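You operate a simulated robot arm through the tools that you are given. There is no shell and no other tool. Be economical: measure what you need, move in short steps, check, and stop when the job is done.

You run a simulated two-armed robot. Do the job below in one go: nothing can be reset, and whatever is moved stays where it is left.

## Task
On the top of the repair bench, fold the teal cloth cover in half.

Only the result counts: the job must be done as asked and must still hold three seconds after the hand-in. Knocking over, shifting, dropping, spilling or breaking anything else fails it. Lids that push on must go on centred and level and be pressed home; caps that screw on are set level and turned clockwise until they are tight. Flat cloth is picked up by pressing the open fingertips on it (5 to 10 N) and closing them slowly along it; thin cloth reads only 2 to 8 mm in the jaws.

## Robot
Two 7-joint arms with two-finger parallel grippers on one trunk, on a base that drives. Base frame: it is fixed to the floor where the robot stands at the start and does not move with it; the origin is under the middle of the robot, x ahead of it, y to its left, z up. Units: mm, rad, N and s.
The left shoulder is at the start at [70, 163, 1120], the right one opposite. Places, roughly: top of the repair bench [1200, 100, 800]. Payload 3.43 kg a hand.
Tool frame (each hand has its own): the origin (TCP) lies between the finger pads and is the grasp point; the fingertips stand 34 mm ahead of it; z points along the fingers, y is the line along which they close. Largest opening 128 mm; finger width 24, thickness 12; the body of the gripper, 48 by 130 mm, starts 96 mm behind the TCP.
Orientation is told as [roll, pitch, yaw] about the base's x, y, z axes, in that order, counted from this pose: with the fingers straight down and closing along the base's y, the tool's x points along the base's -x, its y along +y and its z along -z.

## Interface
- The arms move only by the tool arm_command. It takes "left_motion", "right_motion" or both (then of equal length, played together; a hand with none holds still); each is a list of rows, each a list of 6 numbers: the shift along the tool's x, y, z in mm, then the turn, a rotation vector about the tool's x, y, z in rad. In form: [[x, y, z, wx, wy, wz], ...]. A call has 1 to 12 rows; each row shifts and turns the commanded pose from where the row before left it, along the tool's axes as they then stand. "left_jaw" and "right_jaw" are, for a hand that has rows, the closure in counts, from 0 (fully open) to 255 (shut), set as the call begins (left out, the last holds). A row lasts 0.2 s, in which the tool goes at most 50 mm and 0.15 rad; a call with a longer step from one row to the next is refused whole, and so is a gripper value outside its range. A pose out of reach is approached as far as the arm can. The call stops where the force on the tool passes 40 N (or 10 N more than at its start, if that is more) or the arm is blocked; 0.2 s more then pass. The fingers move at their own pace (about 153 mm/s each) and stop on an object; they squeeze with about 22 N. The grip force told is the motor's: it shows also when the fingers shut on nothing. Time passes only in rows, and 0.2 s behind the last, so rows that do not move let the fingers close. It gives the time, the measured TCP pose, the force on the tool (base axes), the opening and the grip force at its end, in the units of the frame above (readings bear some noise).
- Cameras (640 x 400 px; columns grow to the right, rows downward): "scene" is now at [132.8, 13, 1346.8]; the picture's right is [0.21, -0.98, -0.00], its down [-0.62, -0.13, -0.78] and it looks along [0.76, 0.16, -0.63] (base axes); focal length 256 px, centre (320, 200). "left" rides on the left gripper at [76, 11, -160] in its tool frame; the picture's right is [-0.15, 0.99, 0.00], its down [-0.88, -0.13, -0.46] and it looks along [-0.45, -0.07, 0.89] (tool axes); focal length 234 px, centre (320, 200). "right" rides on the right gripper at [76, -11, -160] in its tool frame; the picture's right is [0.15, 0.99, 0.00], its down [-0.88, 0.13, -0.46] and it looks along [-0.45, 0.07, 0.89] (tool axes); focal length 234 px, centre (320, 200). There is no depth. A picture from a camera that has moved, and an enlarged one, comes with that camera's place and axes in the base frame and with its lens. The place of the scene camera against the robot may be out by one fixed shift of up to 12 mm in any direction.
- capture(camera): a new picture of that camera. The clock stands still meanwhile.
- raise_lower(by): slides the trunk up (or, below 0, down) by that many mm; the arms and the scene camera ride with it, the base frame stays. It gives what a move gives, with no picture.
- steer(legs): drives the robot by 1 to 6 legs, each [ahead, left, turn to the left] in mm, mm and rad, along the robot's own axes; the way and the turn of a leg run together, so that a leg with both is an arc; at most 1500 mm and 3.142 rad a leg. The arms and the cameras ride along, it lands a little off, and it stops where it bumps. It gives what a move gives.
- pan_tilt(pan, tilt): turns the head with the scene camera to pan (to the left, within 1.501 rad either way) and tilt (down, from -0.506 to 1.204), counted from straight ahead of the robot. It gives what a move gives.
- enlarge(camera, box): a new picture of the part [left, top, right, bottom] of that camera's present view, enlarged. The clock stands still meanwhile.
- close_job(): hands the job in; it is judged then, once.

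Go step by step. Nothing tells you exact positions but the pictures and the camera data: compare them with the known pose of the tool, close in by small moves and look again before you grip or let go. The budget is 120 turns and 88 pictures, counting those below and the enlarged ones. Unless the task says otherwise, let go and move clear before handing in.

The tools are called after "Request:" by a JSON object that holds its "name" and its "arguments". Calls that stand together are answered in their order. arm_command: Moves the arms, as the interface text tells. Its arguments: {"type":"object","properties":{"left_motion":{"type":"array","items":{"type":"array","items":{"type":"number"}}},"left_jaw":{"type":"number"},"right_motion":{"type":"array","items":{"type":"array","items":{"type":"number"}}},"right_jaw":{"type":"number"}},"required":[]} The other tools are called the same way: raise_lower (by) slides the trunk up or down; steer (legs) drives the base; pan_tilt (pan, tilt) turns the head that bears the scene camera; capture (camera) takes a picture; enlarge (camera, box) takes an enlarged picture of a part of a camera's view; close_job () hands the job in.

At the start:

```text
time_s: 0.0
left_eef_pos: [668.7, 271.7, 1013.7]
left_tool_rot: [0.001, -0.002, 0.0]
left_wrist_force: [0.3, -0.4, 0.9]
left_finger_gap: 128.0
left_grip_force: 0.0
right_eef_pos: [642.3, -227.2, 1059.8]
right_tool_rot: [0.002, 0.002, 0.0]
right_wrist_force: [0.5, -0.9, 0.3]
right_finger_gap: 128.0
right_grip_force: 0.1
trunk travel left (down, up): [-600.0, 340.0]
robot x, y, heading: [-0.7, -0.1, -0.004]
head pan, tilt: [0.208, 0.682]
```

scene: 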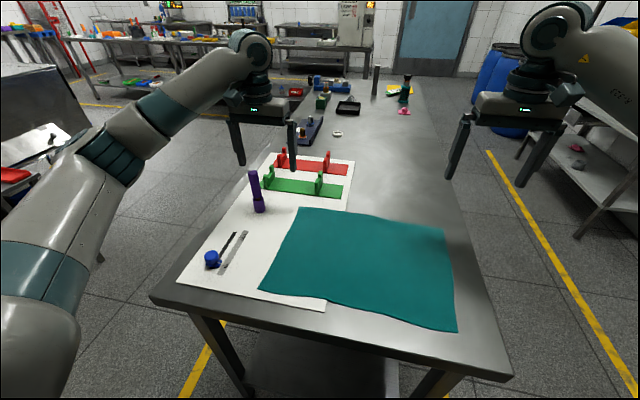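
right: 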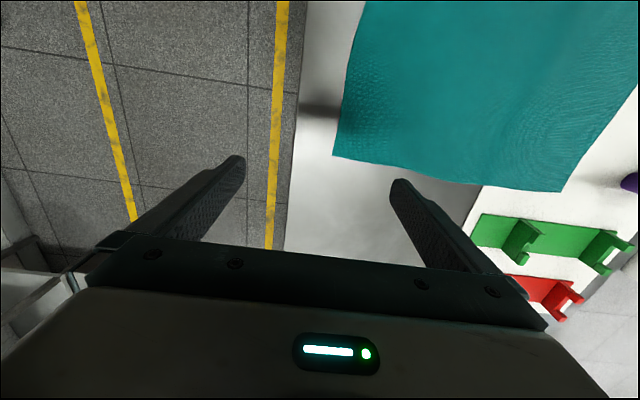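
left: 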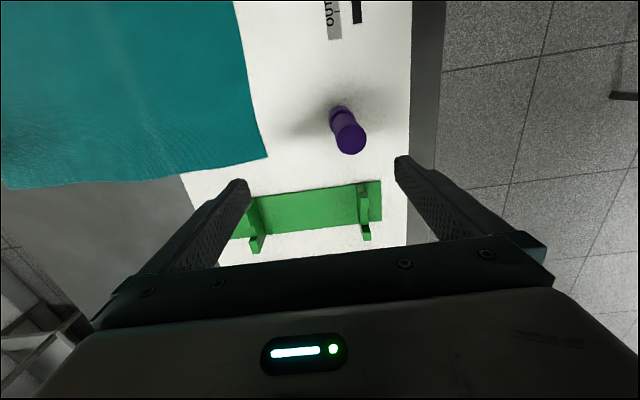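

The cloth lies flat near the robot's end of the bench. Comparing cameras, the top seems to be near z≈855 rather than 800, with the far corners at about (672,195) and (668,-200). I'll back up a little for comfortable reach, then look again.

Request:
{"name": "steer", "arguments": {"legs": [[-80, 0, 0]]}}

Request:
{"name": "pan_tilt", "arguments": {"pan": 0.0, "tilt": 0.8}}

Request:
{"name": "capture", "arguments": {"camera": "scene"}}

Request:
{"name": "capture", "arguments": {"camera": "left"}}

Request:
{"name": "capture", "arguments": {"camera": "right"}}

```text
time_s: 1.2
left_eef_pos: [594.4, 273.9, 1017.3]
left_tool_rot: [-0.001, -0.002, -0.009]
left_wrist_force: [-1.1, 0.2, 0.5]
left_finger_gap: 128.0
left_grip_force: 0.2
right_eef_pos: [566.0, -224.5, 1061.8]
right_tool_rot: [-0.001, -0.002, -0.009]
right_wrist_force: [-0.1, 0.6, 0.3]
right_finger_gap: 128.2
right_grip_force: 0.1
trunk travel left (down, up): [-600.0, 340.0]
robot x, y, heading: [-70.2, 5.5, -0.006]
head pan, tilt: [0.208, 0.682]
stopped in leg 1: the robot was blocked; the commanded pose is now the measured one
```

```text
time_s: 1.9
left_eef_pos: [598.1, 273.9, 1013.6]
left_tool_rot: [0.0, 0.0, -0.007]
left_wrist_force: [-0.3, 0.5, -0.3]
left_finger_gap: 127.9
left_grip_force: 0.1
right_eef_pos: [567.9, -224.6, 1059.7]
right_tool_rot: [0.001, -0.001, -0.009]
right_wrist_force: [-0.6, -0.2, 0.3]
right_finger_gap: 127.9
right_grip_force: 0.1
trunk travel left (down, up): [-600.0, 340.0]
robot x, y, heading: [-74.8, 3.9, -0.004]
head pan, tilt: [0.0, 0.799]
```

```text
84 pictures are left
camera scene: at [56.2, 2.9, 1337.1], right [-0.01, -1.0, 0.0], down [-0.72, 0.0, -0.7], along [0.7, 0.0, -0.72], focal length 256 px, centre (320, 200)
```

scene: 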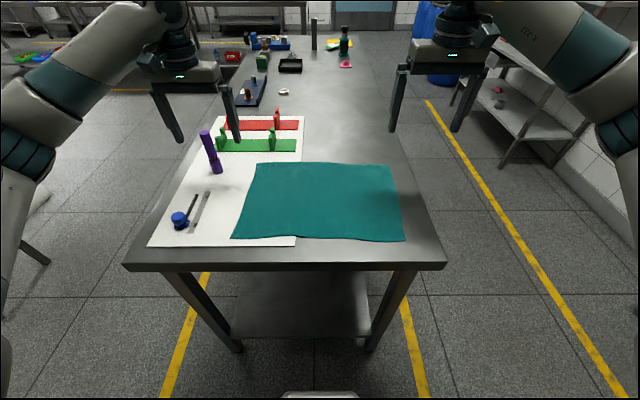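

```text
83 pictures are left
camera left: at [521.8, 285.3, 1175.4], right [0.15, 0.99, 0.0], down [0.88, -0.14, 0.46], along [0.45, -0.07, -0.89], focal length 234 px, centre (320, 200)
```

left: 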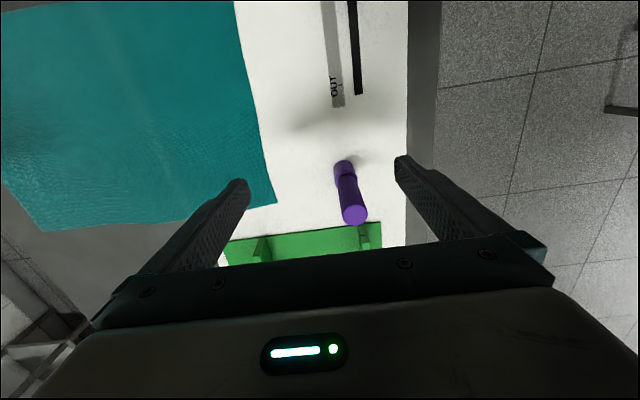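

```text
82 pictures are left
camera right: at [491.5, -235.5, 1219.5], right [-0.14, 0.99, 0.0], down [0.88, 0.12, 0.46], along [0.45, 0.06, -0.89], focal length 234 px, centre (320, 200)
```

right: 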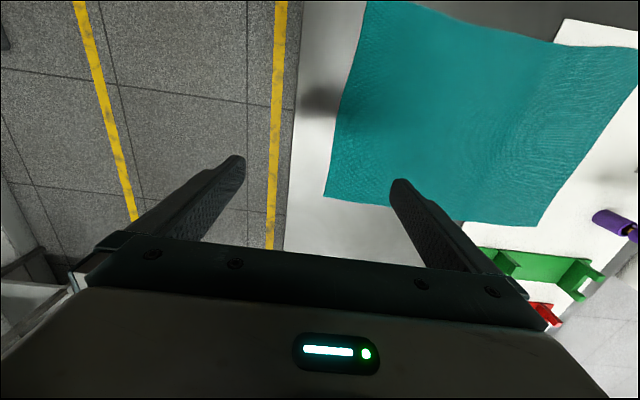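

Corners agree across the cameras (at z≈855): FL (675,196), FR (670,-201), NR (397,-189), NL (400,204). I'll fold the far edge onto the near edge, so next I hover both hands over the far corners with the jaws narrowed to about 40 mm.

Request:
{"name": "arm_command", "arguments": {"left_motion": [[-14, -28, 0, 0, 0, 0], [-14, -28, 0, 0, 0, 0], [-14, -29, 0, 0, 0, 0], [-14, -29, 0, 0, 0, 0], [0, 0, 22, 0, 0, 0], [0, 0, 22, 0, 0, 0], [0, 0, 22, 0, 0, 0], [0, 0, 22, 0, 0, 0], [0, 0, 0, 0, 0, 0]], "right_motion": [[-21, 15, 0, 0, 0, 0], [-21, 15, 0, 0, 0, 0], [-21, 15, 0, 0, 0, 0], [-21, 15, 0, 0, 0, 0], [0, 0, 34, 0, 0, 0], [0, 0, 34, 0, 0, 0], [0, 0, 34, 0, 0, 0], [0, 0, 33, 0, 0, 0], [0, 0, 0, 0, 0, 0]], "left_jaw": 175, "right_jaw": 175}}

Request:
{"name": "capture", "arguments": {"camera": "left"}}

Request:
{"name": "capture", "arguments": {"camera": "right"}}

Request:
{"name": "capture", "arguments": {"camera": "scene"}}

```text
time_s: 3.9
left_eef_pos: [652.8, 158.6, 927.8]
left_tool_rot: [0.0, 0.0, -0.009]
left_wrist_force: [-0.2, -0.2, 0.1]
left_finger_gap: 40.3
left_grip_force: 0.0
right_eef_pos: [648.9, -163.7, 925.8]
right_tool_rot: [-0.001, 0.002, -0.008]
right_wrist_force: [0.4, 0.4, 0.1]
right_finger_gap: 40.3
right_grip_force: 0.0
trunk travel left (down, up): [-600.0, 340.0]
robot x, y, heading: [-78.2, 10.3, -0.005]
head pan, tilt: [0.0, 0.799]
```

```text
81 pictures are left
camera left: at [577.2, 170.4, 1087.3], right [0.15, 0.99, 0.0], down [0.88, -0.14, 0.46], along [0.45, -0.07, -0.89], focal length 234 px, centre (320, 200)
```

left: 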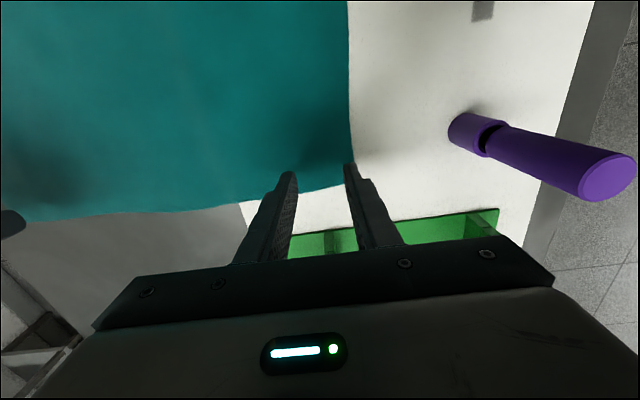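

```text
80 pictures are left
camera right: at [572.0, -173.8, 1085.1], right [-0.14, 0.99, 0.0], down [0.88, 0.12, 0.46], along [0.45, 0.06, -0.89], focal length 234 px, centre (320, 200)
```

right: 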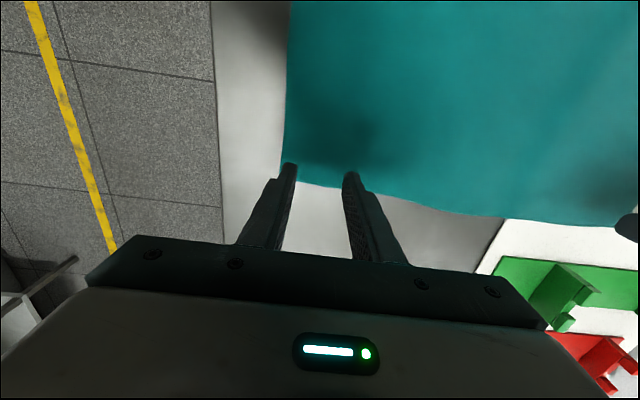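

```text
79 pictures are left
camera scene: at [54.9, 2.7, 1337.2], right [-0.01, -1.0, 0.0], down [-0.72, 0.0, -0.7], along [0.7, 0.0, -0.72], focal length 256 px, centre (320, 200)
```

scene: 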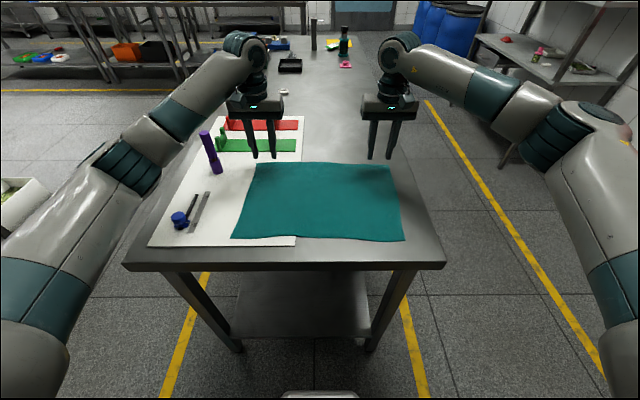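

Both hands are just inside the far corners. I'll shift each about 8 mm inward and lower towards contact.

Request:
{"name": "arm_command", "arguments": {"left_motion": [[0, -8, 0, 0, 0, 0], [0, 0, 15, 0, 0, 0], [0, 0, 12, 0, 0, 0], [0, 0, 5, 0, 0, 0], [0, 0, 0, 0, 0, 0]], "right_motion": [[0, 8, 0, 0, 0, 0], [0, 0, 15, 0, 0, 0], [0, 0, 10, 0, 0, 0], [0, 0, 5, 0, 0, 0], [0, 0, 0, 0, 0, 0]]}}

Request:
{"name": "capture", "arguments": {"camera": "left"}}

Request:
{"name": "capture", "arguments": {"camera": "right"}}

```text
time_s: 5.1
left_eef_pos: [651.8, 150.4, 894.7]
left_tool_rot: [0.0, 0.0, -0.01]
left_wrist_force: [0.7, 0.7, -0.3]
left_finger_gap: 40.3
left_grip_force: 0.0
right_eef_pos: [652.6, -157.1, 894.6]
right_tool_rot: [0.0, 0.0, -0.009]
right_wrist_force: [0.5, -0.5, -0.2]
right_finger_gap: 40.3
right_grip_force: 0.1
trunk travel left (down, up): [-600.0, 340.0]
robot x, y, heading: [-75.5, 7.4, -0.002]
head pan, tilt: [0.0, 0.799]
```

```text
78 pictures are left
camera left: at [576.9, 162.9, 1055.2], right [0.15, 0.99, 0.0], down [0.88, -0.14, 0.46], along [0.45, -0.07, -0.89], focal length 234 px, centre (320, 200)
```

left: 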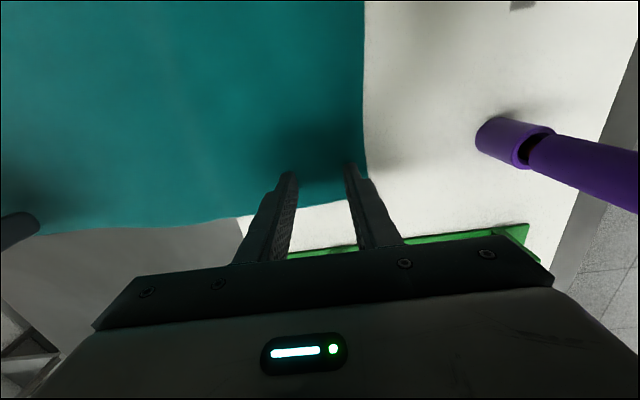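

```text
77 pictures are left
camera right: at [575.3, -166.8, 1054.6], right [-0.14, 0.99, 0.0], down [0.88, 0.12, 0.46], along [0.45, 0.06, -0.89], focal length 234 px, centre (320, 200)
```

right: 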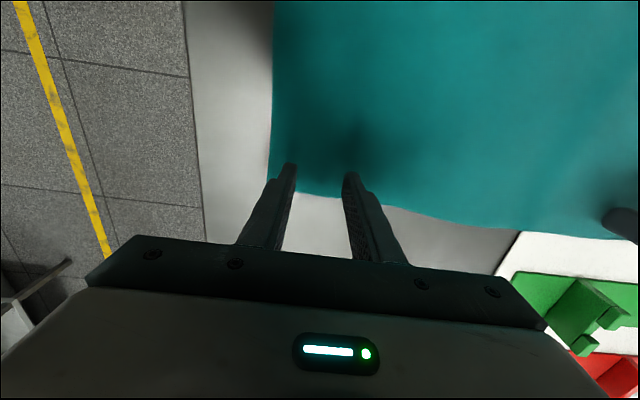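

Fingers appear just above the cloth; lowering in small steps until contact force shows.

Request:
{"name": "arm_command", "arguments": {"left_motion": [[0, 0, 2, 0, 0, 0], [0, 0, 2, 0, 0, 0], [0, 0, 0, 0, 0, 0]], "right_motion": [[0, 0, 2, 0, 0, 0], [0, 0, 2, 0, 0, 0], [0, 0, 0, 0, 0, 0]]}}

```text
time_s: 5.9
left_eef_pos: [652.8, 151.5, 891.1]
left_tool_rot: [0.0, 0.0, -0.01]
left_wrist_force: [-0.2, 0.3, 0.5]
left_finger_gap: 40.3
left_grip_force: 0.0
right_eef_pos: [650.8, -156.8, 891.0]
right_tool_rot: [-0.002, 0.0, -0.008]
right_wrist_force: [-0.7, 0.3, -0.1]
right_finger_gap: 40.2
right_grip_force: 0.0
trunk travel left (down, up): [-600.0, 340.0]
robot x, y, heading: [-73.8, 8.2, -0.011]
head pan, tilt: [0.0, 0.799]
```

No contact yet; continuing down.

Request:
{"name": "arm_command", "arguments": {"left_motion": [[0, 0, 2, 0, 0, 0], [0, 0, 2, 0, 0, 0], [0, 0, 0, 0, 0, 0]], "right_motion": [[0, 0, 2, 0, 0, 0], [0, 0, 2, 0, 0, 0], [0, 0, 0, 0, 0, 0]]}}

```text
time_s: 6.7
left_eef_pos: [651.6, 151.2, 887.9]
left_tool_rot: [0.001, -0.004, -0.008]
left_wrist_force: [1.9, 2.0, 14.5]
left_finger_gap: 40.4
left_grip_force: 0.3
right_eef_pos: [649.4, -157.0, 887.8]
right_tool_rot: [0.0, -0.002, -0.008]
right_wrist_force: [-0.2, -1.2, 0.0]
right_finger_gap: 40.2
right_grip_force: 0.0
trunk travel left (down, up): [-600.0, 340.0]
robot x, y, heading: [-73.0, 7.2, -0.008]
head pan, tilt: [0.0, 0.799]
```

Left is touching (14.5 N, a bit high), right isn't yet. I'll ease the left up slightly and lower the right.

Request:
{"name": "arm_command", "arguments": {"left_motion": [[0, 0, -0.6, 0, 0, 0], [0, 0, 0, 0, 0, 0], [0, 0, 0, 0, 0, 0]], "right_motion": [[0, 0, 0.7, 0, 0, 0], [0, 0, 0.7, 0, 0, 0], [0, 0, 0, 0, 0, 0]]}}

```text
time_s: 7.5
left_eef_pos: [650.3, 151.4, 888.9]
left_tool_rot: [0.0, -0.001, -0.008]
left_wrist_force: [2.2, 2.0, 16.3]
left_finger_gap: 40.3
left_grip_force: 0.0
right_eef_pos: [651.0, -158.9, 887.3]
right_tool_rot: [-0.002, -0.003, -0.007]
right_wrist_force: [0.7, -0.6, 1.5]
right_finger_gap: 40.4
right_grip_force: 0.0
trunk travel left (down, up): [-600.0, 340.0]
robot x, y, heading: [-73.4, 11.3, -0.011]
head pan, tilt: [0.0, 0.799]
```

Request:
{"name": "arm_command", "arguments": {"left_motion": [[0, 0, -0.6, 0, 0, 0], [0, 0, 0, 0, 0, 0]], "right_motion": [[0, 0, 0.6, 0, 0, 0], [0, 0, 0, 0, 0, 0]]}}

```text
time_s: 8.1
left_eef_pos: [651.0, 150.9, 890.3]
left_tool_rot: [0.0, -0.002, -0.009]
left_wrist_force: [3.2, 0.7, 15.8]
left_finger_gap: 40.0
left_grip_force: 0.3
right_eef_pos: [650.1, -158.9, 885.8]
right_tool_rot: [0.0, -0.001, -0.009]
right_wrist_force: [-0.5, -0.8, 0.1]
right_finger_gap: 40.0
right_grip_force: 0.0
trunk travel left (down, up): [-600.0, 340.0]
robot x, y, heading: [-73.9, 7.4, -0.008]
head pan, tilt: [0.0, 0.799]
```

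Left force is dropping slowly; I keep adjusting both.

Request:
{"name": "arm_command", "arguments": {"left_motion": [[0, 0, -0.8, 0, 0, 0], [0, 0, 0, 0, 0, 0]], "right_motion": [[0, 0, 1.0, 0, 0, 0], [0, 0, 0, 0, 0, 0]]}}

```text
time_s: 8.7
left_eef_pos: [650.8, 151.4, 888.7]
left_tool_rot: [0.0, -0.003, -0.009]
left_wrist_force: [2.1, 0.6, 12.5]
left_finger_gap: 40.3
left_grip_force: 0.4
right_eef_pos: [650.7, -157.3, 886.7]
right_tool_rot: [0.0, -0.001, -0.009]
right_wrist_force: [-0.3, -0.7, 1.0]
right_finger_gap: 40.3
right_grip_force: 0.0
trunk travel left (down, up): [-600.0, 340.0]
robot x, y, heading: [-72.6, 7.2, -0.007]
head pan, tilt: [0.0, 0.799]
```

Request:
{"name": "arm_command", "arguments": {"left_motion": [[0, 0, -0.8, 0, 0, 0], [0, 0, 0, 0, 0, 0]], "right_motion": [[0, 0, 1.0, 0, 0, 0], [0, 0, 0, 0, 0, 0]]}}

```text
time_s: 9.3
left_eef_pos: [649.5, 150.5, 890.0]
left_tool_rot: [0.0, 0.0, -0.009]
left_wrist_force: [1.3, -0.7, 2.6]
left_finger_gap: 40.0
left_grip_force: 0.1
right_eef_pos: [650.5, -157.7, 884.8]
right_tool_rot: [0.0, -0.004, -0.009]
right_wrist_force: [-0.5, -0.6, 14.0]
right_finger_gap: 40.3
right_grip_force: 0.0
trunk travel left (down, up): [-600.0, 340.0]
robot x, y, heading: [-74.7, 7.8, -0.002]
head pan, tilt: [0.0, 0.799]
```

Nearly there: left 2.6 N, right 14 N. One small correction each.

Request:
{"name": "arm_command", "arguments": {"left_motion": [[0, 0, 0.5, 0, 0, 0], [0, 0, 0, 0, 0, 0]], "right_motion": [[0, 0, -0.9, 0, 0, 0], [0, 0, 0, 0, 0, 0]]}}

```text
time_s: 9.9
left_eef_pos: [651.8, 149.7, 888.9]
left_tool_rot: [0.0, -0.001, -0.009]
left_wrist_force: [-0.7, 0.3, 1.1]
left_finger_gap: 40.3
left_grip_force: 0.1
right_eef_pos: [651.3, -157.5, 885.6]
right_tool_rot: [0.0, -0.003, -0.009]
right_wrist_force: [1.9, -0.4, 16.9]
right_finger_gap: 40.3
right_grip_force: 0.0
trunk travel left (down, up): [-600.0, 340.0]
robot x, y, heading: [-72.0, 8.6, -0.007]
head pan, tilt: [0.0, 0.799]
```

Request:
{"name": "arm_command", "arguments": {"left_motion": [[0, 0, 0.7, 0, 0, 0], [0, 0, 0, 0, 0, 0]], "right_motion": [[0, 0, -0.6, 0, 0, 0], [0, 0, 0, 0, 0, 0]]}}

```text
time_s: 10.5
left_eef_pos: [651.1, 151.1, 889.4]
left_tool_rot: [0.0, -0.002, -0.008]
left_wrist_force: [0.3, -0.4, 3.0]
left_finger_gap: 40.2
left_grip_force: 0.2
right_eef_pos: [651.5, -156.3, 884.9]
right_tool_rot: [0.001, -0.001, -0.009]
right_wrist_force: [3.8, -0.5, 14.1]
right_finger_gap: 40.1
right_grip_force: 0.1
trunk travel left (down, up): [-600.0, 340.0]
robot x, y, heading: [-75.9, 7.6, -0.007]
head pan, tilt: [0.0, 0.799]
```

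Request:
{"name": "arm_command", "arguments": {"left_motion": [[0, 0, 0.4, 0, 0, 0], [0, 0, 0, 0, 0, 0]], "right_motion": [[0, 0, -0.5, 0, 0, 0], [0, 0, 0, 0, 0, 0]]}}

```text
time_s: 11.1
left_eef_pos: [650.6, 149.8, 889.5]
left_tool_rot: [-0.001, -0.004, -0.009]
left_wrist_force: [-0.7, 0.9, 7.3]
left_finger_gap: 40.2
left_grip_force: 0.1
right_eef_pos: [650.3, -157.7, 885.5]
right_tool_rot: [-0.002, -0.002, -0.008]
right_wrist_force: [1.7, -0.3, 9.7]
right_finger_gap: 39.9
right_grip_force: 0.1
trunk travel left (down, up): [-600.0, 340.0]
robot x, y, heading: [-75.1, 10.2, -0.008]
head pan, tilt: [0.0, 0.799]
```

Both press within 5–10 N. Now closing slowly in stages.

Request:
{"name": "arm_command", "arguments": {"left_motion": [[0, 0, 0, 0, 0, 0]], "right_motion": [[0, 0, 0, 0, 0, 0]], "left_jaw": 187, "right_jaw": 187}}

Request:
{"name": "arm_command", "arguments": {"left_motion": [[0, 0, 0, 0, 0, 0]], "right_motion": [[0, 0, 0, 0, 0, 0]], "left_jaw": 199, "right_jaw": 199}}

Request:
{"name": "capture", "arguments": {"camera": "left"}}

Request:
{"name": "capture", "arguments": {"camera": "right"}}

```text
time_s: 11.5
left_eef_pos: [649.9, 150.1, 889.9]
left_tool_rot: [0.0, -0.001, -0.01]
left_wrist_force: [0.9, 0.2, 7.3]
left_finger_gap: 33.2
left_grip_force: 0.1
right_eef_pos: [649.5, -156.8, 884.4]
right_tool_rot: [-0.001, 0.001, -0.01]
right_wrist_force: [-0.4, 0.8, 8.2]
right_finger_gap: 33.5
right_grip_force: 0.0
trunk travel left (down, up): [-600.0, 340.0]
robot x, y, heading: [-72.8, 10.6, -0.008]
head pan, tilt: [0.0, 0.799]
```

```text
time_s: 11.9
left_eef_pos: [650.9, 151.3, 890.7]
left_tool_rot: [-0.001, -0.002, -0.009]
left_wrist_force: [0.7, -2.0, 9.3]
left_finger_gap: 27.0
left_grip_force: 0.0
right_eef_pos: [650.2, -157.2, 883.6]
right_tool_rot: [-0.001, -0.002, -0.009]
right_wrist_force: [0.8, -0.1, 6.2]
right_finger_gap: 27.9
right_grip_force: 0.0
trunk travel left (down, up): [-600.0, 340.0]
robot x, y, heading: [-73.9, 9.8, -0.005]
head pan, tilt: [0.0, 0.799]
```

```text
76 pictures are left
camera left: at [574.9, 161.8, 1050.2], right [0.15, 0.99, 0.0], down [0.88, -0.14, 0.46], along [0.45, -0.07, -0.89], focal length 234 px, centre (320, 200)
```

left: 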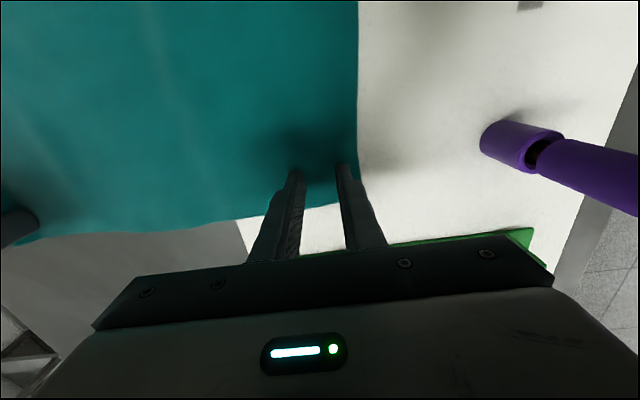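

```text
75 pictures are left
camera right: at [573.7, -168.0, 1045.2], right [-0.14, 0.99, 0.0], down [0.88, 0.12, 0.46], along [0.45, 0.06, -0.89], focal length 234 px, centre (320, 200)
```

right: 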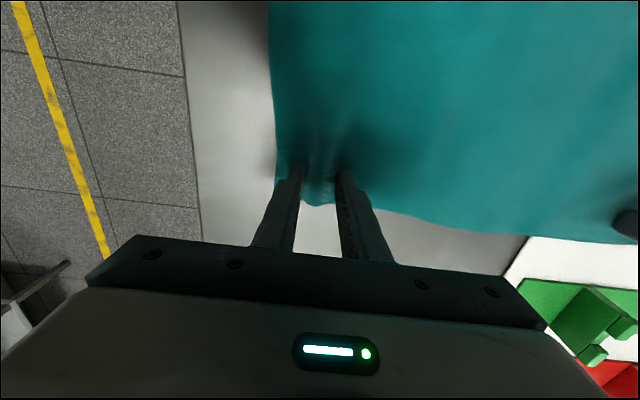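

The cloth is bunching between the fingers on both sides. Continuing to close.

Request:
{"name": "arm_command", "arguments": {"left_motion": [[0, 0, 0, 0, 0, 0]], "right_motion": [[0, 0, 0, 0, 0, 0]], "left_jaw": 210, "right_jaw": 210}}

Request:
{"name": "arm_command", "arguments": {"left_motion": [[0, 0, 0, 0, 0, 0]], "right_motion": [[0, 0, 0, 0, 0, 0]], "left_jaw": 221, "right_jaw": 221}}

```text
time_s: 12.3
left_eef_pos: [651.3, 151.2, 889.9]
left_tool_rot: [0.001, -0.003, -0.01]
left_wrist_force: [-0.2, -0.9, 9.6]
left_finger_gap: 21.8
left_grip_force: 0.2
right_eef_pos: [650.7, -157.2, 885.0]
right_tool_rot: [0.002, -0.002, -0.008]
right_wrist_force: [-0.4, 0.6, 5.2]
right_finger_gap: 22.2
right_grip_force: 0.0
trunk travel left (down, up): [-600.0, 340.0]
robot x, y, heading: [-74.6, 8.4, -0.007]
head pan, tilt: [0.0, 0.799]
```

```text
time_s: 12.7
left_eef_pos: [651.1, 150.3, 888.8]
left_tool_rot: [0.0, -0.002, -0.01]
left_wrist_force: [0.4, -0.2, 11.1]
left_finger_gap: 15.9
left_grip_force: 0.1
right_eef_pos: [649.8, -156.9, 885.3]
right_tool_rot: [-0.001, -0.002, -0.008]
right_wrist_force: [-0.2, -0.6, 4.0]
right_finger_gap: 16.9
right_grip_force: 0.0
trunk travel left (down, up): [-600.0, 340.0]
robot x, y, heading: [-75.1, 11.7, -0.007]
head pan, tilt: [0.0, 0.799]
```

Right has eased to 4 N, so I press it slightly and ease the left, then finish closing.

Request:
{"name": "arm_command", "arguments": {"left_motion": [[0, 0, -0.2, 0, 0, 0], [0, 0, 0, 0, 0, 0]], "right_motion": [[0, 0, 0.4, 0, 0, 0], [0, 0, 0, 0, 0, 0]], "left_jaw": 231, "right_jaw": 231}}

Request:
{"name": "arm_command", "arguments": {"left_motion": [[0, 0, 0, 0, 0, 0]], "right_motion": [[0, 0, 0, 0, 0, 0]], "left_jaw": 241, "right_jaw": 241}}

Request:
{"name": "arm_command", "arguments": {"left_motion": [[0, 0, 0, 0, 0, 0], [0, 0, 0, 0, 0, 0]], "right_motion": [[0, 0, 0, 0, 0, 0], [0, 0, 0, 0, 0, 0]], "left_jaw": 255, "right_jaw": 255}}

Request:
{"name": "capture", "arguments": {"camera": "left"}}

Request:
{"name": "capture", "arguments": {"camera": "right"}}

```text
time_s: 13.3
left_eef_pos: [650.1, 150.0, 890.2]
left_tool_rot: [-0.001, -0.001, -0.009]
left_wrist_force: [-0.1, -1.7, 11.1]
left_finger_gap: 11.2
left_grip_force: 0.1
right_eef_pos: [651.2, -157.7, 886.0]
right_tool_rot: [-0.001, -0.002, -0.011]
right_wrist_force: [0.0, 1.0, 3.8]
right_finger_gap: 12.0
right_grip_force: 0.1
trunk travel left (down, up): [-600.0, 340.0]
robot x, y, heading: [-74.5, 10.1, -0.005]
head pan, tilt: [0.0, 0.799]
```

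```text
time_s: 13.7
left_eef_pos: [649.9, 149.5, 890.0]
left_tool_rot: [0.0, -0.001, -0.008]
left_wrist_force: [0.3, -3.9, 10.4]
left_finger_gap: 7.5
left_grip_force: 0.6
right_eef_pos: [649.9, -157.1, 885.6]
right_tool_rot: [0.0, -0.002, -0.008]
right_wrist_force: [0.2, 2.6, 3.7]
right_finger_gap: 7.8
right_grip_force: 11.4
trunk travel left (down, up): [-600.0, 340.0]
robot x, y, heading: [-74.5, 10.1, -0.005]
head pan, tilt: [0.0, 0.799]
```

```text
time_s: 14.3
left_eef_pos: [650.2, 149.9, 888.8]
left_tool_rot: [0.0, -0.002, -0.009]
left_wrist_force: [0.0, -6.5, 10.4]
left_finger_gap: 2.0
left_grip_force: 22.3
right_eef_pos: [650.8, -156.2, 885.5]
right_tool_rot: [0.001, 0.0, -0.008]
right_wrist_force: [-0.4, 5.6, 3.0]
right_finger_gap: 7.6
right_grip_force: 21.8
trunk travel left (down, up): [-600.0, 340.0]
robot x, y, heading: [-78.9, 10.8, -0.005]
head pan, tilt: [0.0, 0.799]
```

```text
74 pictures are left
camera left: at [575.1, 161.8, 1050.1], right [0.15, 0.99, 0.0], down [0.88, -0.14, 0.46], along [0.45, -0.07, -0.89], focal length 234 px, centre (320, 200)
```

left: 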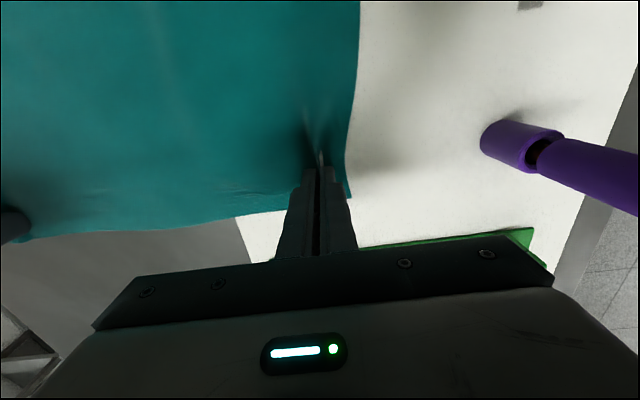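

```text
73 pictures are left
camera right: at [573.8, -167.4, 1045.2], right [-0.14, 0.99, 0.0], down [0.88, 0.12, 0.46], along [0.45, 0.06, -0.89], focal length 234 px, centre (320, 200)
```

right: 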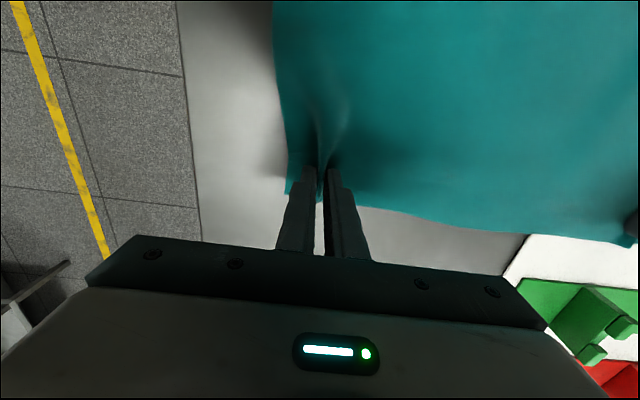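

Both jaws read cloth (2.0 and 7.6 mm). I lift a little to test the grip.

Request:
{"name": "arm_command", "arguments": {"left_motion": [[0, 0, -6, 0, 0, 0], [0, 0, -8, 0, 0, 0], [5, 0, -8, 0, 0, 0], [5, 0, -8, 0, 0, 0], [0, 0, 0, 0, 0, 0]], "right_motion": [[0, 0, -10, 0, 0, 0], [0, 0, -8, 0, 0, 0], [5, 0, -8, 0, 0, 0], [5, 0, -8, 0, 0, 0], [0, 0, 0, 0, 0, 0]]}}

Request:
{"name": "capture", "arguments": {"camera": "left"}}

Request:
{"name": "capture", "arguments": {"camera": "right"}}

Request:
{"name": "capture", "arguments": {"camera": "scene"}}

```text
time_s: 15.5
left_eef_pos: [642.6, 150.7, 917.3]
left_tool_rot: [0.001, -0.001, -0.009]
left_wrist_force: [-0.4, -9.4, 0.4]
left_finger_gap: 2.5
left_grip_force: 22.1
right_eef_pos: [642.4, -158.7, 918.6]
right_tool_rot: [-0.001, -0.001, -0.01]
right_wrist_force: [-0.2, 9.4, -0.1]
right_finger_gap: 7.8
right_grip_force: 21.8
trunk travel left (down, up): [-600.0, 340.0]
robot x, y, heading: [-71.3, 10.8, -0.01]
head pan, tilt: [0.0, 0.799]
```

```text
72 pictures are left
camera left: at [566.5, 162.7, 1079.5], right [0.15, 0.99, 0.0], down [0.88, -0.14, 0.46], along [0.45, -0.07, -0.89], focal length 234 px, centre (320, 200)
```

left: 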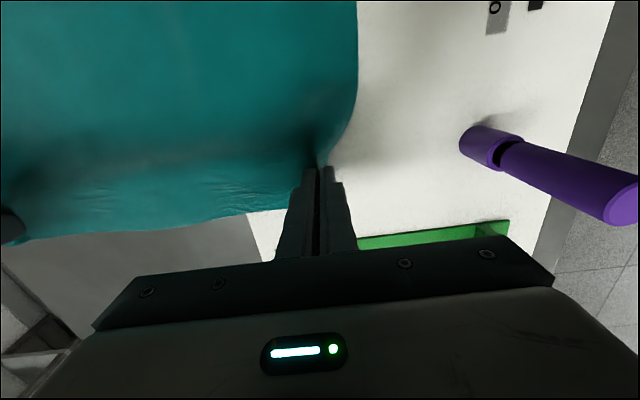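

```text
71 pictures are left
camera right: at [566.3, -169.1, 1077.7], right [-0.14, 0.99, 0.0], down [0.88, 0.12, 0.46], along [0.45, 0.06, -0.89], focal length 234 px, centre (320, 200)
```

right: 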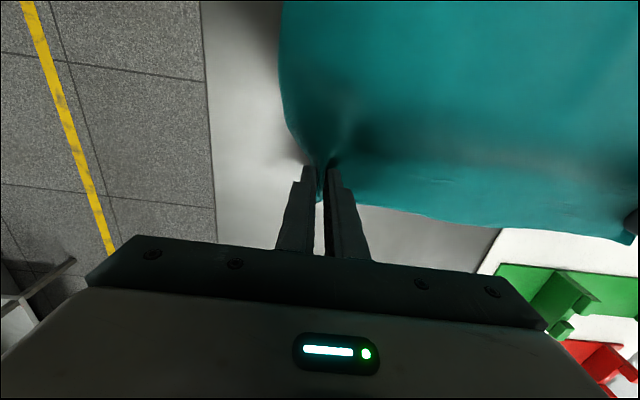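

```text
70 pictures are left
camera scene: at [56.1, 2.8, 1337.1], right [-0.01, -1.0, 0.0], down [-0.72, 0.0, -0.7], along [0.7, 0.0, -0.72], focal length 256 px, centre (320, 200)
```

scene: 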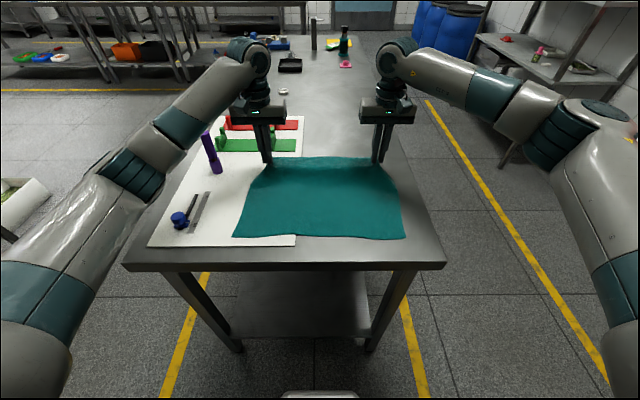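

Both corners are held and lifted. I carry them along an arc towards the near edge, first to just past the fold line.

Request:
{"name": "arm_command", "arguments": {"left_motion": [[9, 0.4, -13, 0, 0, 0], [10, 0.4, -12, 0, 0, 0], [11, 0.4, -11, 0, 0, 0], [13, 0.4, -9, 0, 0, 0], [14, 0.4, -8, 0, 0, 0], [15, 0.4, -6, 0, 0, 0], [15, 0.4, -4, 0, 0, 0], [15, 0.4, -2, 0, 0, 0], [15, 0.4, 0, 0, 0, 0], [0, 0, 0, 0, 0, 0]], "right_motion": [[9.5, 0.6, -13, 0, 0, 0], [10.5, 0.6, -12, 0, 0, 0], [11.5, 0.6, -11, 0, 0, 0], [13.5, 0.6, -9, 0, 0, 0], [14.5, 0.6, -8, 0, 0, 0], [15.5, 0.6, -6, 0, 0, 0], [15.5, 0.6, -4, 0, 0, 0], [15.5, 0.6, -2, 0, 0, 0], [15.5, 0.6, 0, 0, 0, 0], [0, 0, 0, 0, 0, 0]]}}

Request:
{"name": "capture", "arguments": {"camera": "scene"}}

Request:
{"name": "capture", "arguments": {"camera": "left"}}

```text
time_s: 17.7
left_eef_pos: [524.4, 153.8, 983.1]
left_tool_rot: [0.001, -0.002, -0.007]
left_wrist_force: [-0.1, -2.9, -0.2]
left_finger_gap: 2.2
left_grip_force: 22.3
right_eef_pos: [521.4, -149.7, 985.7]
right_tool_rot: [0.001, -0.001, -0.011]
right_wrist_force: [0.4, 2.6, -0.6]
right_finger_gap: 7.3
right_grip_force: 21.8
trunk travel left (down, up): [-600.0, 340.0]
robot x, y, heading: [-72.9, 10.1, -0.01]
head pan, tilt: [0.0, 0.799]
```

```text
69 pictures are left
camera scene: at [56.1, 2.7, 1337.1], right [-0.01, -1.0, 0.0], down [-0.72, 0.0, -0.7], along [0.7, 0.0, -0.72], focal length 256 px, centre (320, 200)
```

scene: 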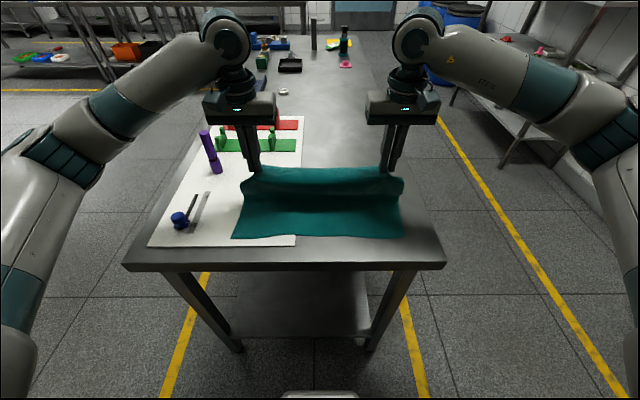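

```text
68 pictures are left
camera left: at [450.1, 165.9, 1143.7], right [0.15, 0.99, 0.0], down [0.88, -0.14, 0.46], along [0.45, -0.07, -0.89], focal length 234 px, centre (320, 200)
```

left: 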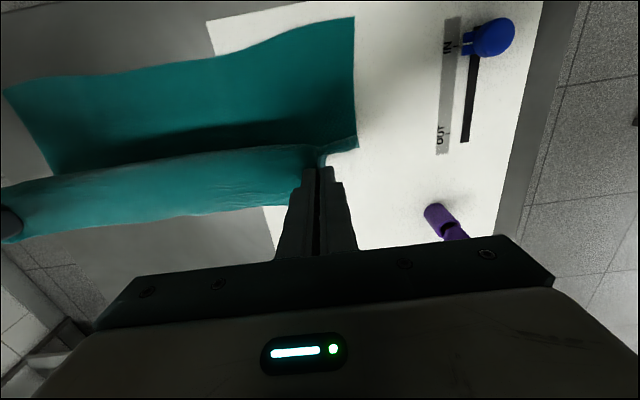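

The fold is forming cleanly. Continuing down towards the near edge.

Request:
{"name": "arm_command", "arguments": {"left_motion": [[15, 0.6, 2, 0, 0, 0], [15, 0.6, 5, 0, 0, 0], [15, 0.6, 8, 0, 0, 0], [15, 0.6, 12, 0, 0, 0], [14, 0.6, 14, 0, 0, 0], [10, 0.6, 14, 0, 0, 0], [0, 0, 0, 0, 0, 0]], "right_motion": [[15.5, 0.3, 2, 0, 0, 0], [15.5, 0.3, 5, 0, 0, 0], [15.5, 0.3, 8, 0, 0, 0], [15.5, 0.3, 12, 0, 0, 0], [14.5, 0.3, 14, 0, 0, 0], [11, 0.3, 14, 0, 0, 0], [0, 0, 0, 0, 0, 0]]}}

Request:
{"name": "capture", "arguments": {"camera": "scene"}}

Request:
{"name": "capture", "arguments": {"camera": "left"}}

Request:
{"name": "capture", "arguments": {"camera": "right"}}

```text
time_s: 19.3
left_eef_pos: [441.9, 160.5, 928.2]
left_tool_rot: [-0.001, -0.002, -0.009]
left_wrist_force: [0.9, -7.4, -0.2]
left_finger_gap: 2.0
left_grip_force: 22.2
right_eef_pos: [434.0, -148.5, 928.9]
right_tool_rot: [0.0, 0.0, -0.009]
right_wrist_force: [0.6, 7.7, -0.4]
right_finger_gap: 7.8
right_grip_force: 22.1
trunk travel left (down, up): [-600.0, 340.0]
robot x, y, heading: [-71.7, 5.5, -0.013]
head pan, tilt: [0.0, 0.799]
```

```text
67 pictures are left
camera scene: at [55.5, 2.6, 1337.1], right [-0.01, -1.0, 0.0], down [-0.72, 0.01, -0.7], along [0.7, 0.0, -0.72], focal length 256 px, centre (320, 200)
```

scene: 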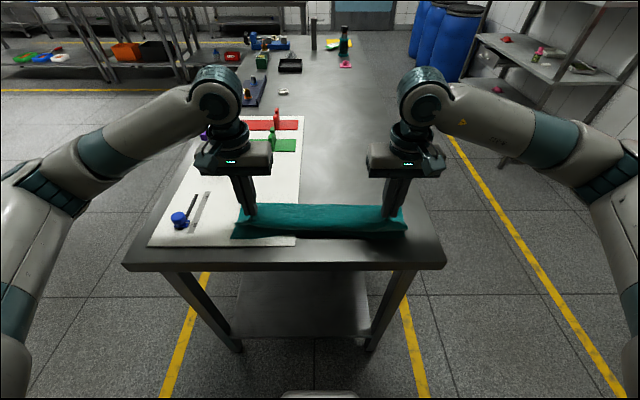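

```text
66 pictures are left
camera left: at [366.3, 171.3, 1088.8], right [0.15, 0.99, 0.0], down [0.88, -0.14, 0.46], along [0.45, -0.07, -0.89], focal length 234 px, centre (320, 200)
```

left: 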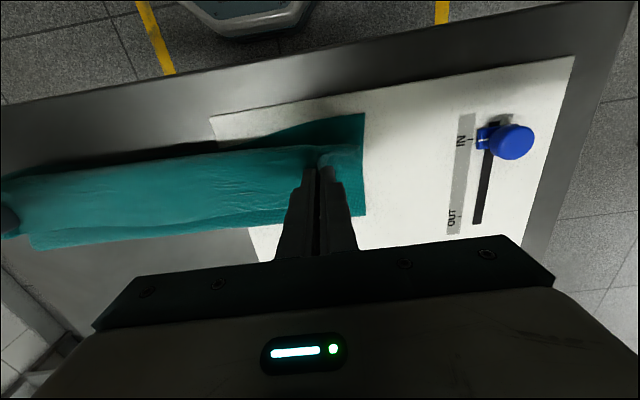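

```text
65 pictures are left
camera right: at [357.0, -159.3, 1087.7], right [-0.14, 0.99, 0.0], down [0.88, 0.12, 0.46], along [0.45, 0.06, -0.89], focal length 234 px, centre (320, 200)
```

right: 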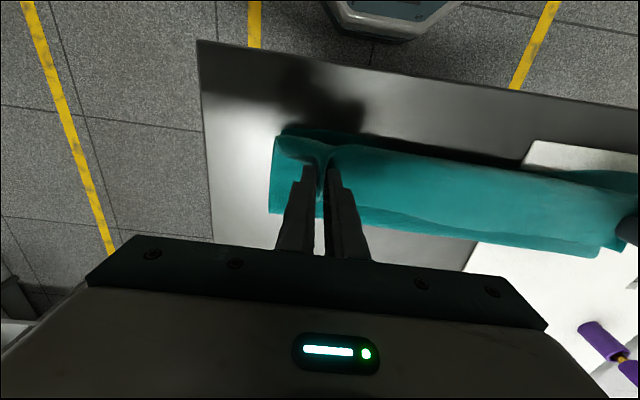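

The right edge is nearly matched; the left needs to come ~20 mm nearer. I'll check the shape of the crease in close-up before lowering.

Request:
{"name": "enlarge", "arguments": {"camera": "scene", "box": [200, 160, 440, 280]}}

Request:
{"name": "enlarge", "arguments": {"camera": "left", "box": [0, 80, 400, 280]}}

```text
2.67 times, centred on (320, 220) of scene
camera zoom: at [55.5, 2.6, 1337.1], right [-0.01, -1.0, 0.0], down [-0.72, 0.01, -0.7], along [0.7, 0.0, -0.72], focal length 683 px, centre (320, 147)
```

zoom: 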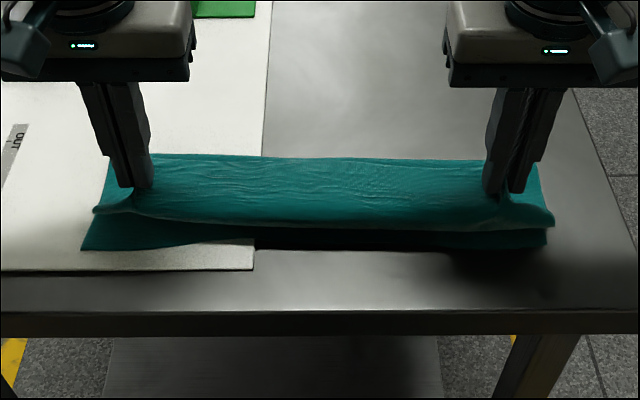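

```text
1.60 times, centred on (200, 180) of left
camera zoom: at [366.3, 171.3, 1088.8], right [0.15, 0.99, 0.0], down [0.88, -0.14, 0.46], along [0.45, -0.07, -0.89], focal length 375 px, centre (512, 232)
```

zoom: 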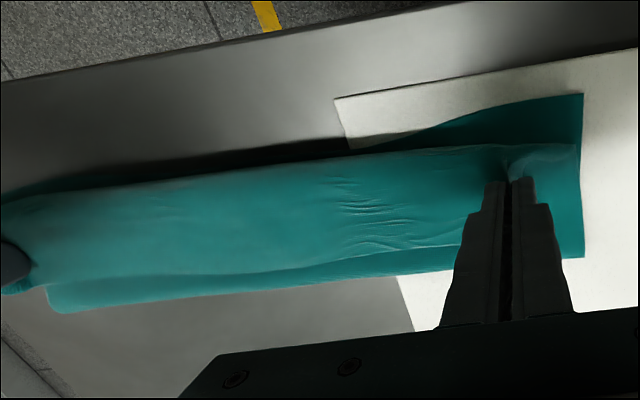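

The near edge of the lower layer is unmoved and the flap is smooth. Lowering onto the near edge, correcting the left hand farther towards the robot.

Request:
{"name": "arm_command", "arguments": {"left_motion": [[8, 0, 3, 0, 0, 0], [8, 0, 5, 0, 0, 0], [6, 0, 8, 0, 0, 0], [1, 0, 8, 0, 0, 0], [0, 0, 8, 0, 0, 0], [0, 0, 0, 0, 0, 0]], "right_motion": [[3, 0, 3, 0, 0, 0], [3, 0, 5, 0, 0, 0], [2, 0, 8, 0, 0, 0], [0, 0, 8, 0, 0, 0], [0, 0, 8, 0, 0, 0], [0, 0, 0, 0, 0, 0]]}}

Request:
{"name": "enlarge", "arguments": {"camera": "scene", "box": [200, 160, 440, 280]}}

Request:
{"name": "capture", "arguments": {"camera": "left"}}

Request:
{"name": "capture", "arguments": {"camera": "right"}}

```text
time_s: 20.7
left_eef_pos: [418.0, 161.5, 896.0]
left_tool_rot: [0.0, -0.003, -0.009]
left_wrist_force: [-0.5, -8.8, 1.9]
left_finger_gap: 2.2
left_grip_force: 22.3
right_eef_pos: [424.9, -148.6, 895.5]
right_tool_rot: [0.001, 0.0, -0.007]
right_wrist_force: [-0.6, 9.9, -0.7]
right_finger_gap: 8.1
right_grip_force: 22.1
trunk travel left (down, up): [-600.0, 340.0]
robot x, y, heading: [-75.4, 9.9, -0.006]
head pan, tilt: [0.0, 0.799]
```

```text
2.67 times, centred on (320, 220) of scene
camera zoom: at [55.3, 2.9, 1337.2], right [-0.01, -1.0, 0.0], down [-0.72, 0.0, -0.7], along [0.7, 0.0, -0.72], focal length 683 px, centre (320, 147)
```

zoom: 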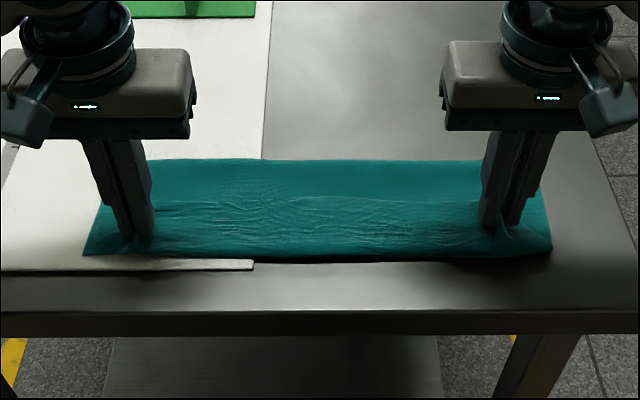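

```text
61 pictures are left
camera left: at [342.4, 172.6, 1056.3], right [0.15, 0.99, 0.0], down [0.88, -0.14, 0.46], along [0.45, -0.07, -0.89], focal length 234 px, centre (320, 200)
```

left: 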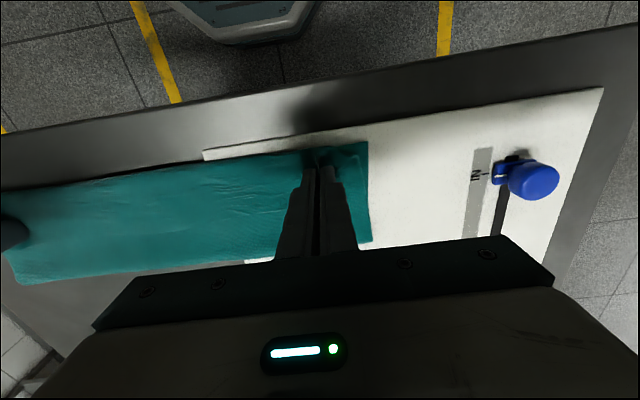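

```text
60 pictures are left
camera right: at [347.7, -159.5, 1055.3], right [-0.14, 0.99, 0.0], down [0.88, 0.12, 0.46], along [0.45, 0.06, -0.89], focal length 234 px, centre (320, 200)
```

right: 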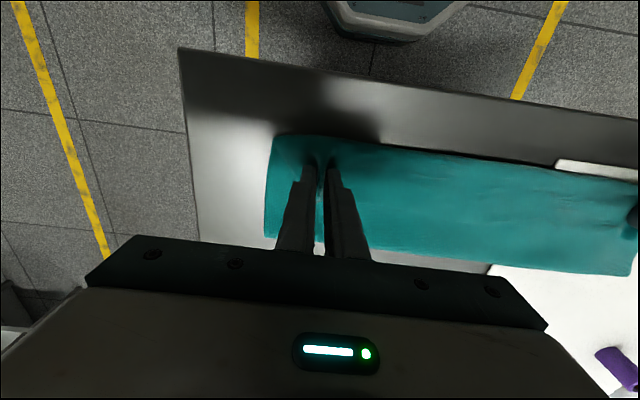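

The flap's edge now lies on the near edge with corners aligned. I'll lower the last millimetres, relax the sideways tension, and open gently.

Request:
{"name": "arm_command", "arguments": {"left_motion": [[0, -1, 2, 0, 0, 0], [0, -1, 1.5, 0, 0, 0], [0, 0, 0, 0, 0, 0]], "right_motion": [[0, 1, 2, 0, 0, 0], [0, 1, 2, 0, 0, 0], [0, 0, 0, 0, 0, 0]]}}

Request:
{"name": "arm_command", "arguments": {"left_motion": [[0, 0, 0, 0, 0, 0], [0, 0, 0, 0, 0, 0]], "right_motion": [[0, 0, 0, 0, 0, 0], [0, 0, 0, 0, 0, 0]], "left_jaw": 235, "right_jaw": 225}}

Request:
{"name": "capture", "arguments": {"camera": "left"}}

Request:
{"name": "capture", "arguments": {"camera": "right"}}

```text
time_s: 21.5
left_eef_pos: [417.4, 158.5, 892.1]
left_tool_rot: [0.0, 0.0, -0.009]
left_wrist_force: [-0.3, -4.0, 3.4]
left_finger_gap: 2.3
left_grip_force: 21.9
right_eef_pos: [424.7, -146.3, 891.3]
right_tool_rot: [0.001, 0.0, -0.008]
right_wrist_force: [-0.1, 4.7, -0.2]
right_finger_gap: 7.6
right_grip_force: 21.4
trunk travel left (down, up): [-600.0, 340.0]
robot x, y, heading: [-72.0, 9.9, -0.011]
head pan, tilt: [0.0, 0.799]
```

```text
time_s: 22.1
left_eef_pos: [417.4, 159.5, 892.0]
left_tool_rot: [0.0, 0.002, -0.008]
left_wrist_force: [-0.5, 0.9, 5.2]
left_finger_gap: 9.4
left_grip_force: 0.0
right_eef_pos: [424.4, -147.3, 891.9]
right_tool_rot: [0.0, -0.002, -0.009]
right_wrist_force: [-0.5, 0.0, -0.2]
right_finger_gap: 15.2
right_grip_force: 0.1
trunk travel left (down, up): [-600.0, 340.0]
robot x, y, heading: [-70.4, 12.1, -0.01]
head pan, tilt: [0.0, 0.799]
```

```text
59 pictures are left
camera left: at [342.5, 170.5, 1053.0], right [0.15, 0.99, 0.0], down [0.88, -0.14, 0.46], along [0.45, -0.07, -0.89], focal length 234 px, centre (320, 200)
```

left: 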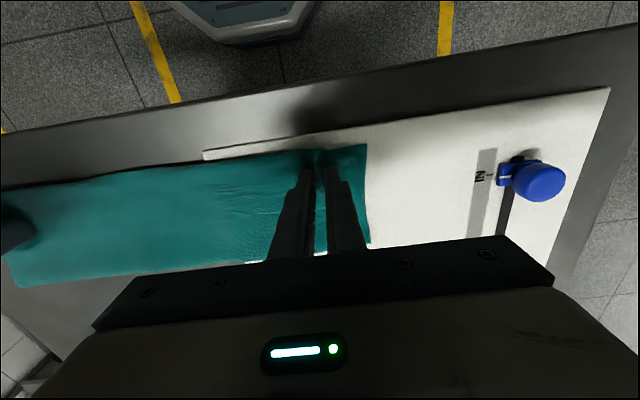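

```text
58 pictures are left
camera right: at [347.7, -157.6, 1051.9], right [-0.14, 0.99, 0.0], down [0.88, 0.12, 0.46], along [0.45, 0.06, -0.89], focal length 234 px, centre (320, 200)
```

right: 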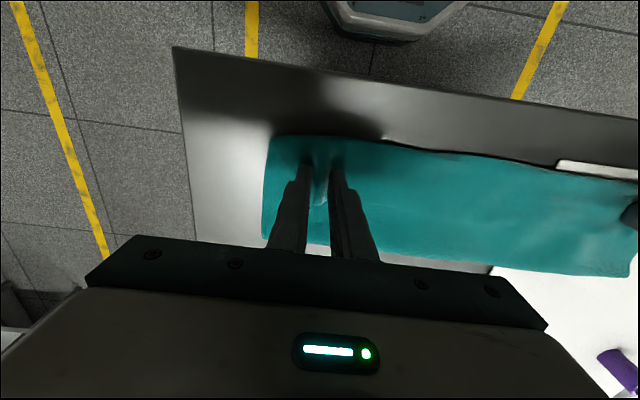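

The cloth is released and lying flat. Lifting straight up slowly, then looking at the result.

Request:
{"name": "arm_command", "arguments": {"left_motion": [[0, 0, -5, 0, 0, 0], [0, 0, -10, 0, 0, 0], [0, 0, -20, 0, 0, 0], [0, 0, -30, 0, 0, 0], [0, 0, -40, 0, 0, 0], [0, 0, 0, 0, 0, 0]], "right_motion": [[0, 0, -5, 0, 0, 0], [0, 0, -10, 0, 0, 0], [0, 0, -20, 0, 0, 0], [0, 0, -30, 0, 0, 0], [0, 0, -40, 0, 0, 0], [0, 0, 0, 0, 0, 0]]}}

Request:
{"name": "enlarge", "arguments": {"camera": "scene", "box": [200, 160, 440, 280]}}

Request:
{"name": "capture", "arguments": {"camera": "left"}}

Request:
{"name": "capture", "arguments": {"camera": "right"}}

```text
time_s: 23.5
left_eef_pos: [417.3, 159.2, 996.1]
left_tool_rot: [0.0, 0.0, -0.009]
left_wrist_force: [1.2, 0.2, 0.7]
left_finger_gap: 10.1
left_grip_force: 0.0
right_eef_pos: [426.9, -148.4, 995.1]
right_tool_rot: [-0.001, 0.001, -0.007]
right_wrist_force: [-0.3, 1.2, 0.7]
right_finger_gap: 15.0
right_grip_force: 0.1
trunk travel left (down, up): [-600.0, 340.0]
robot x, y, heading: [-75.2, 7.9, -0.005]
head pan, tilt: [0.0, 0.799]
```

```text
2.67 times, centred on (320, 220) of scene
camera zoom: at [56.4, 2.8, 1337.0], right [-0.01, -1.0, 0.0], down [-0.72, 0.0, -0.7], along [0.7, 0.0, -0.72], focal length 683 px, centre (320, 147)
```

zoom: 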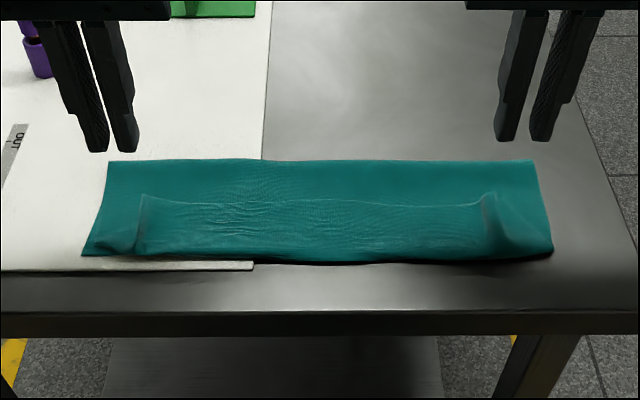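

```text
56 pictures are left
camera left: at [342.1, 170.1, 1157.4], right [0.15, 0.99, 0.0], down [0.88, -0.14, 0.46], along [0.45, -0.07, -0.89], focal length 234 px, centre (320, 200)
```

left: 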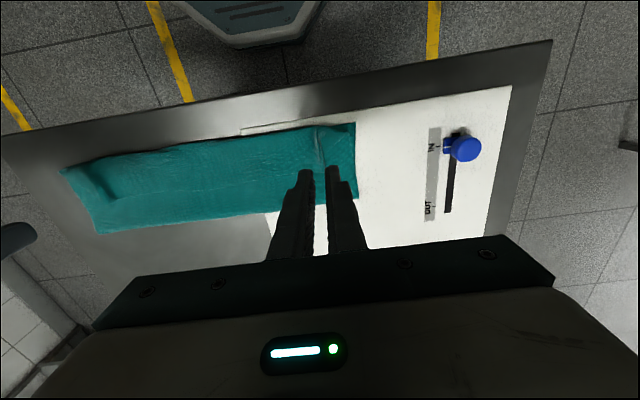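

```text
55 pictures are left
camera right: at [350.6, -158.7, 1155.8], right [-0.14, 0.99, 0.0], down [0.88, 0.12, 0.46], along [0.45, 0.06, -0.89], focal length 234 px, centre (320, 200)
```

right: 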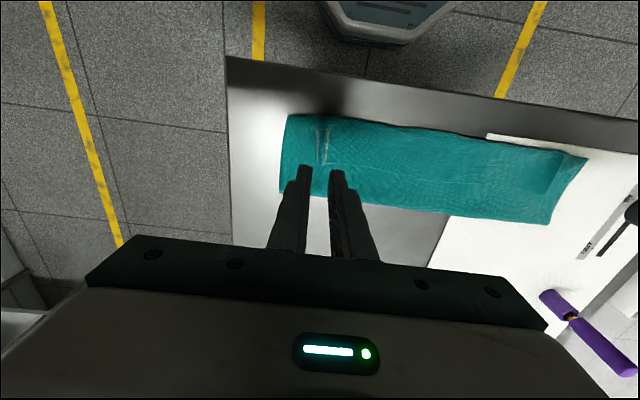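

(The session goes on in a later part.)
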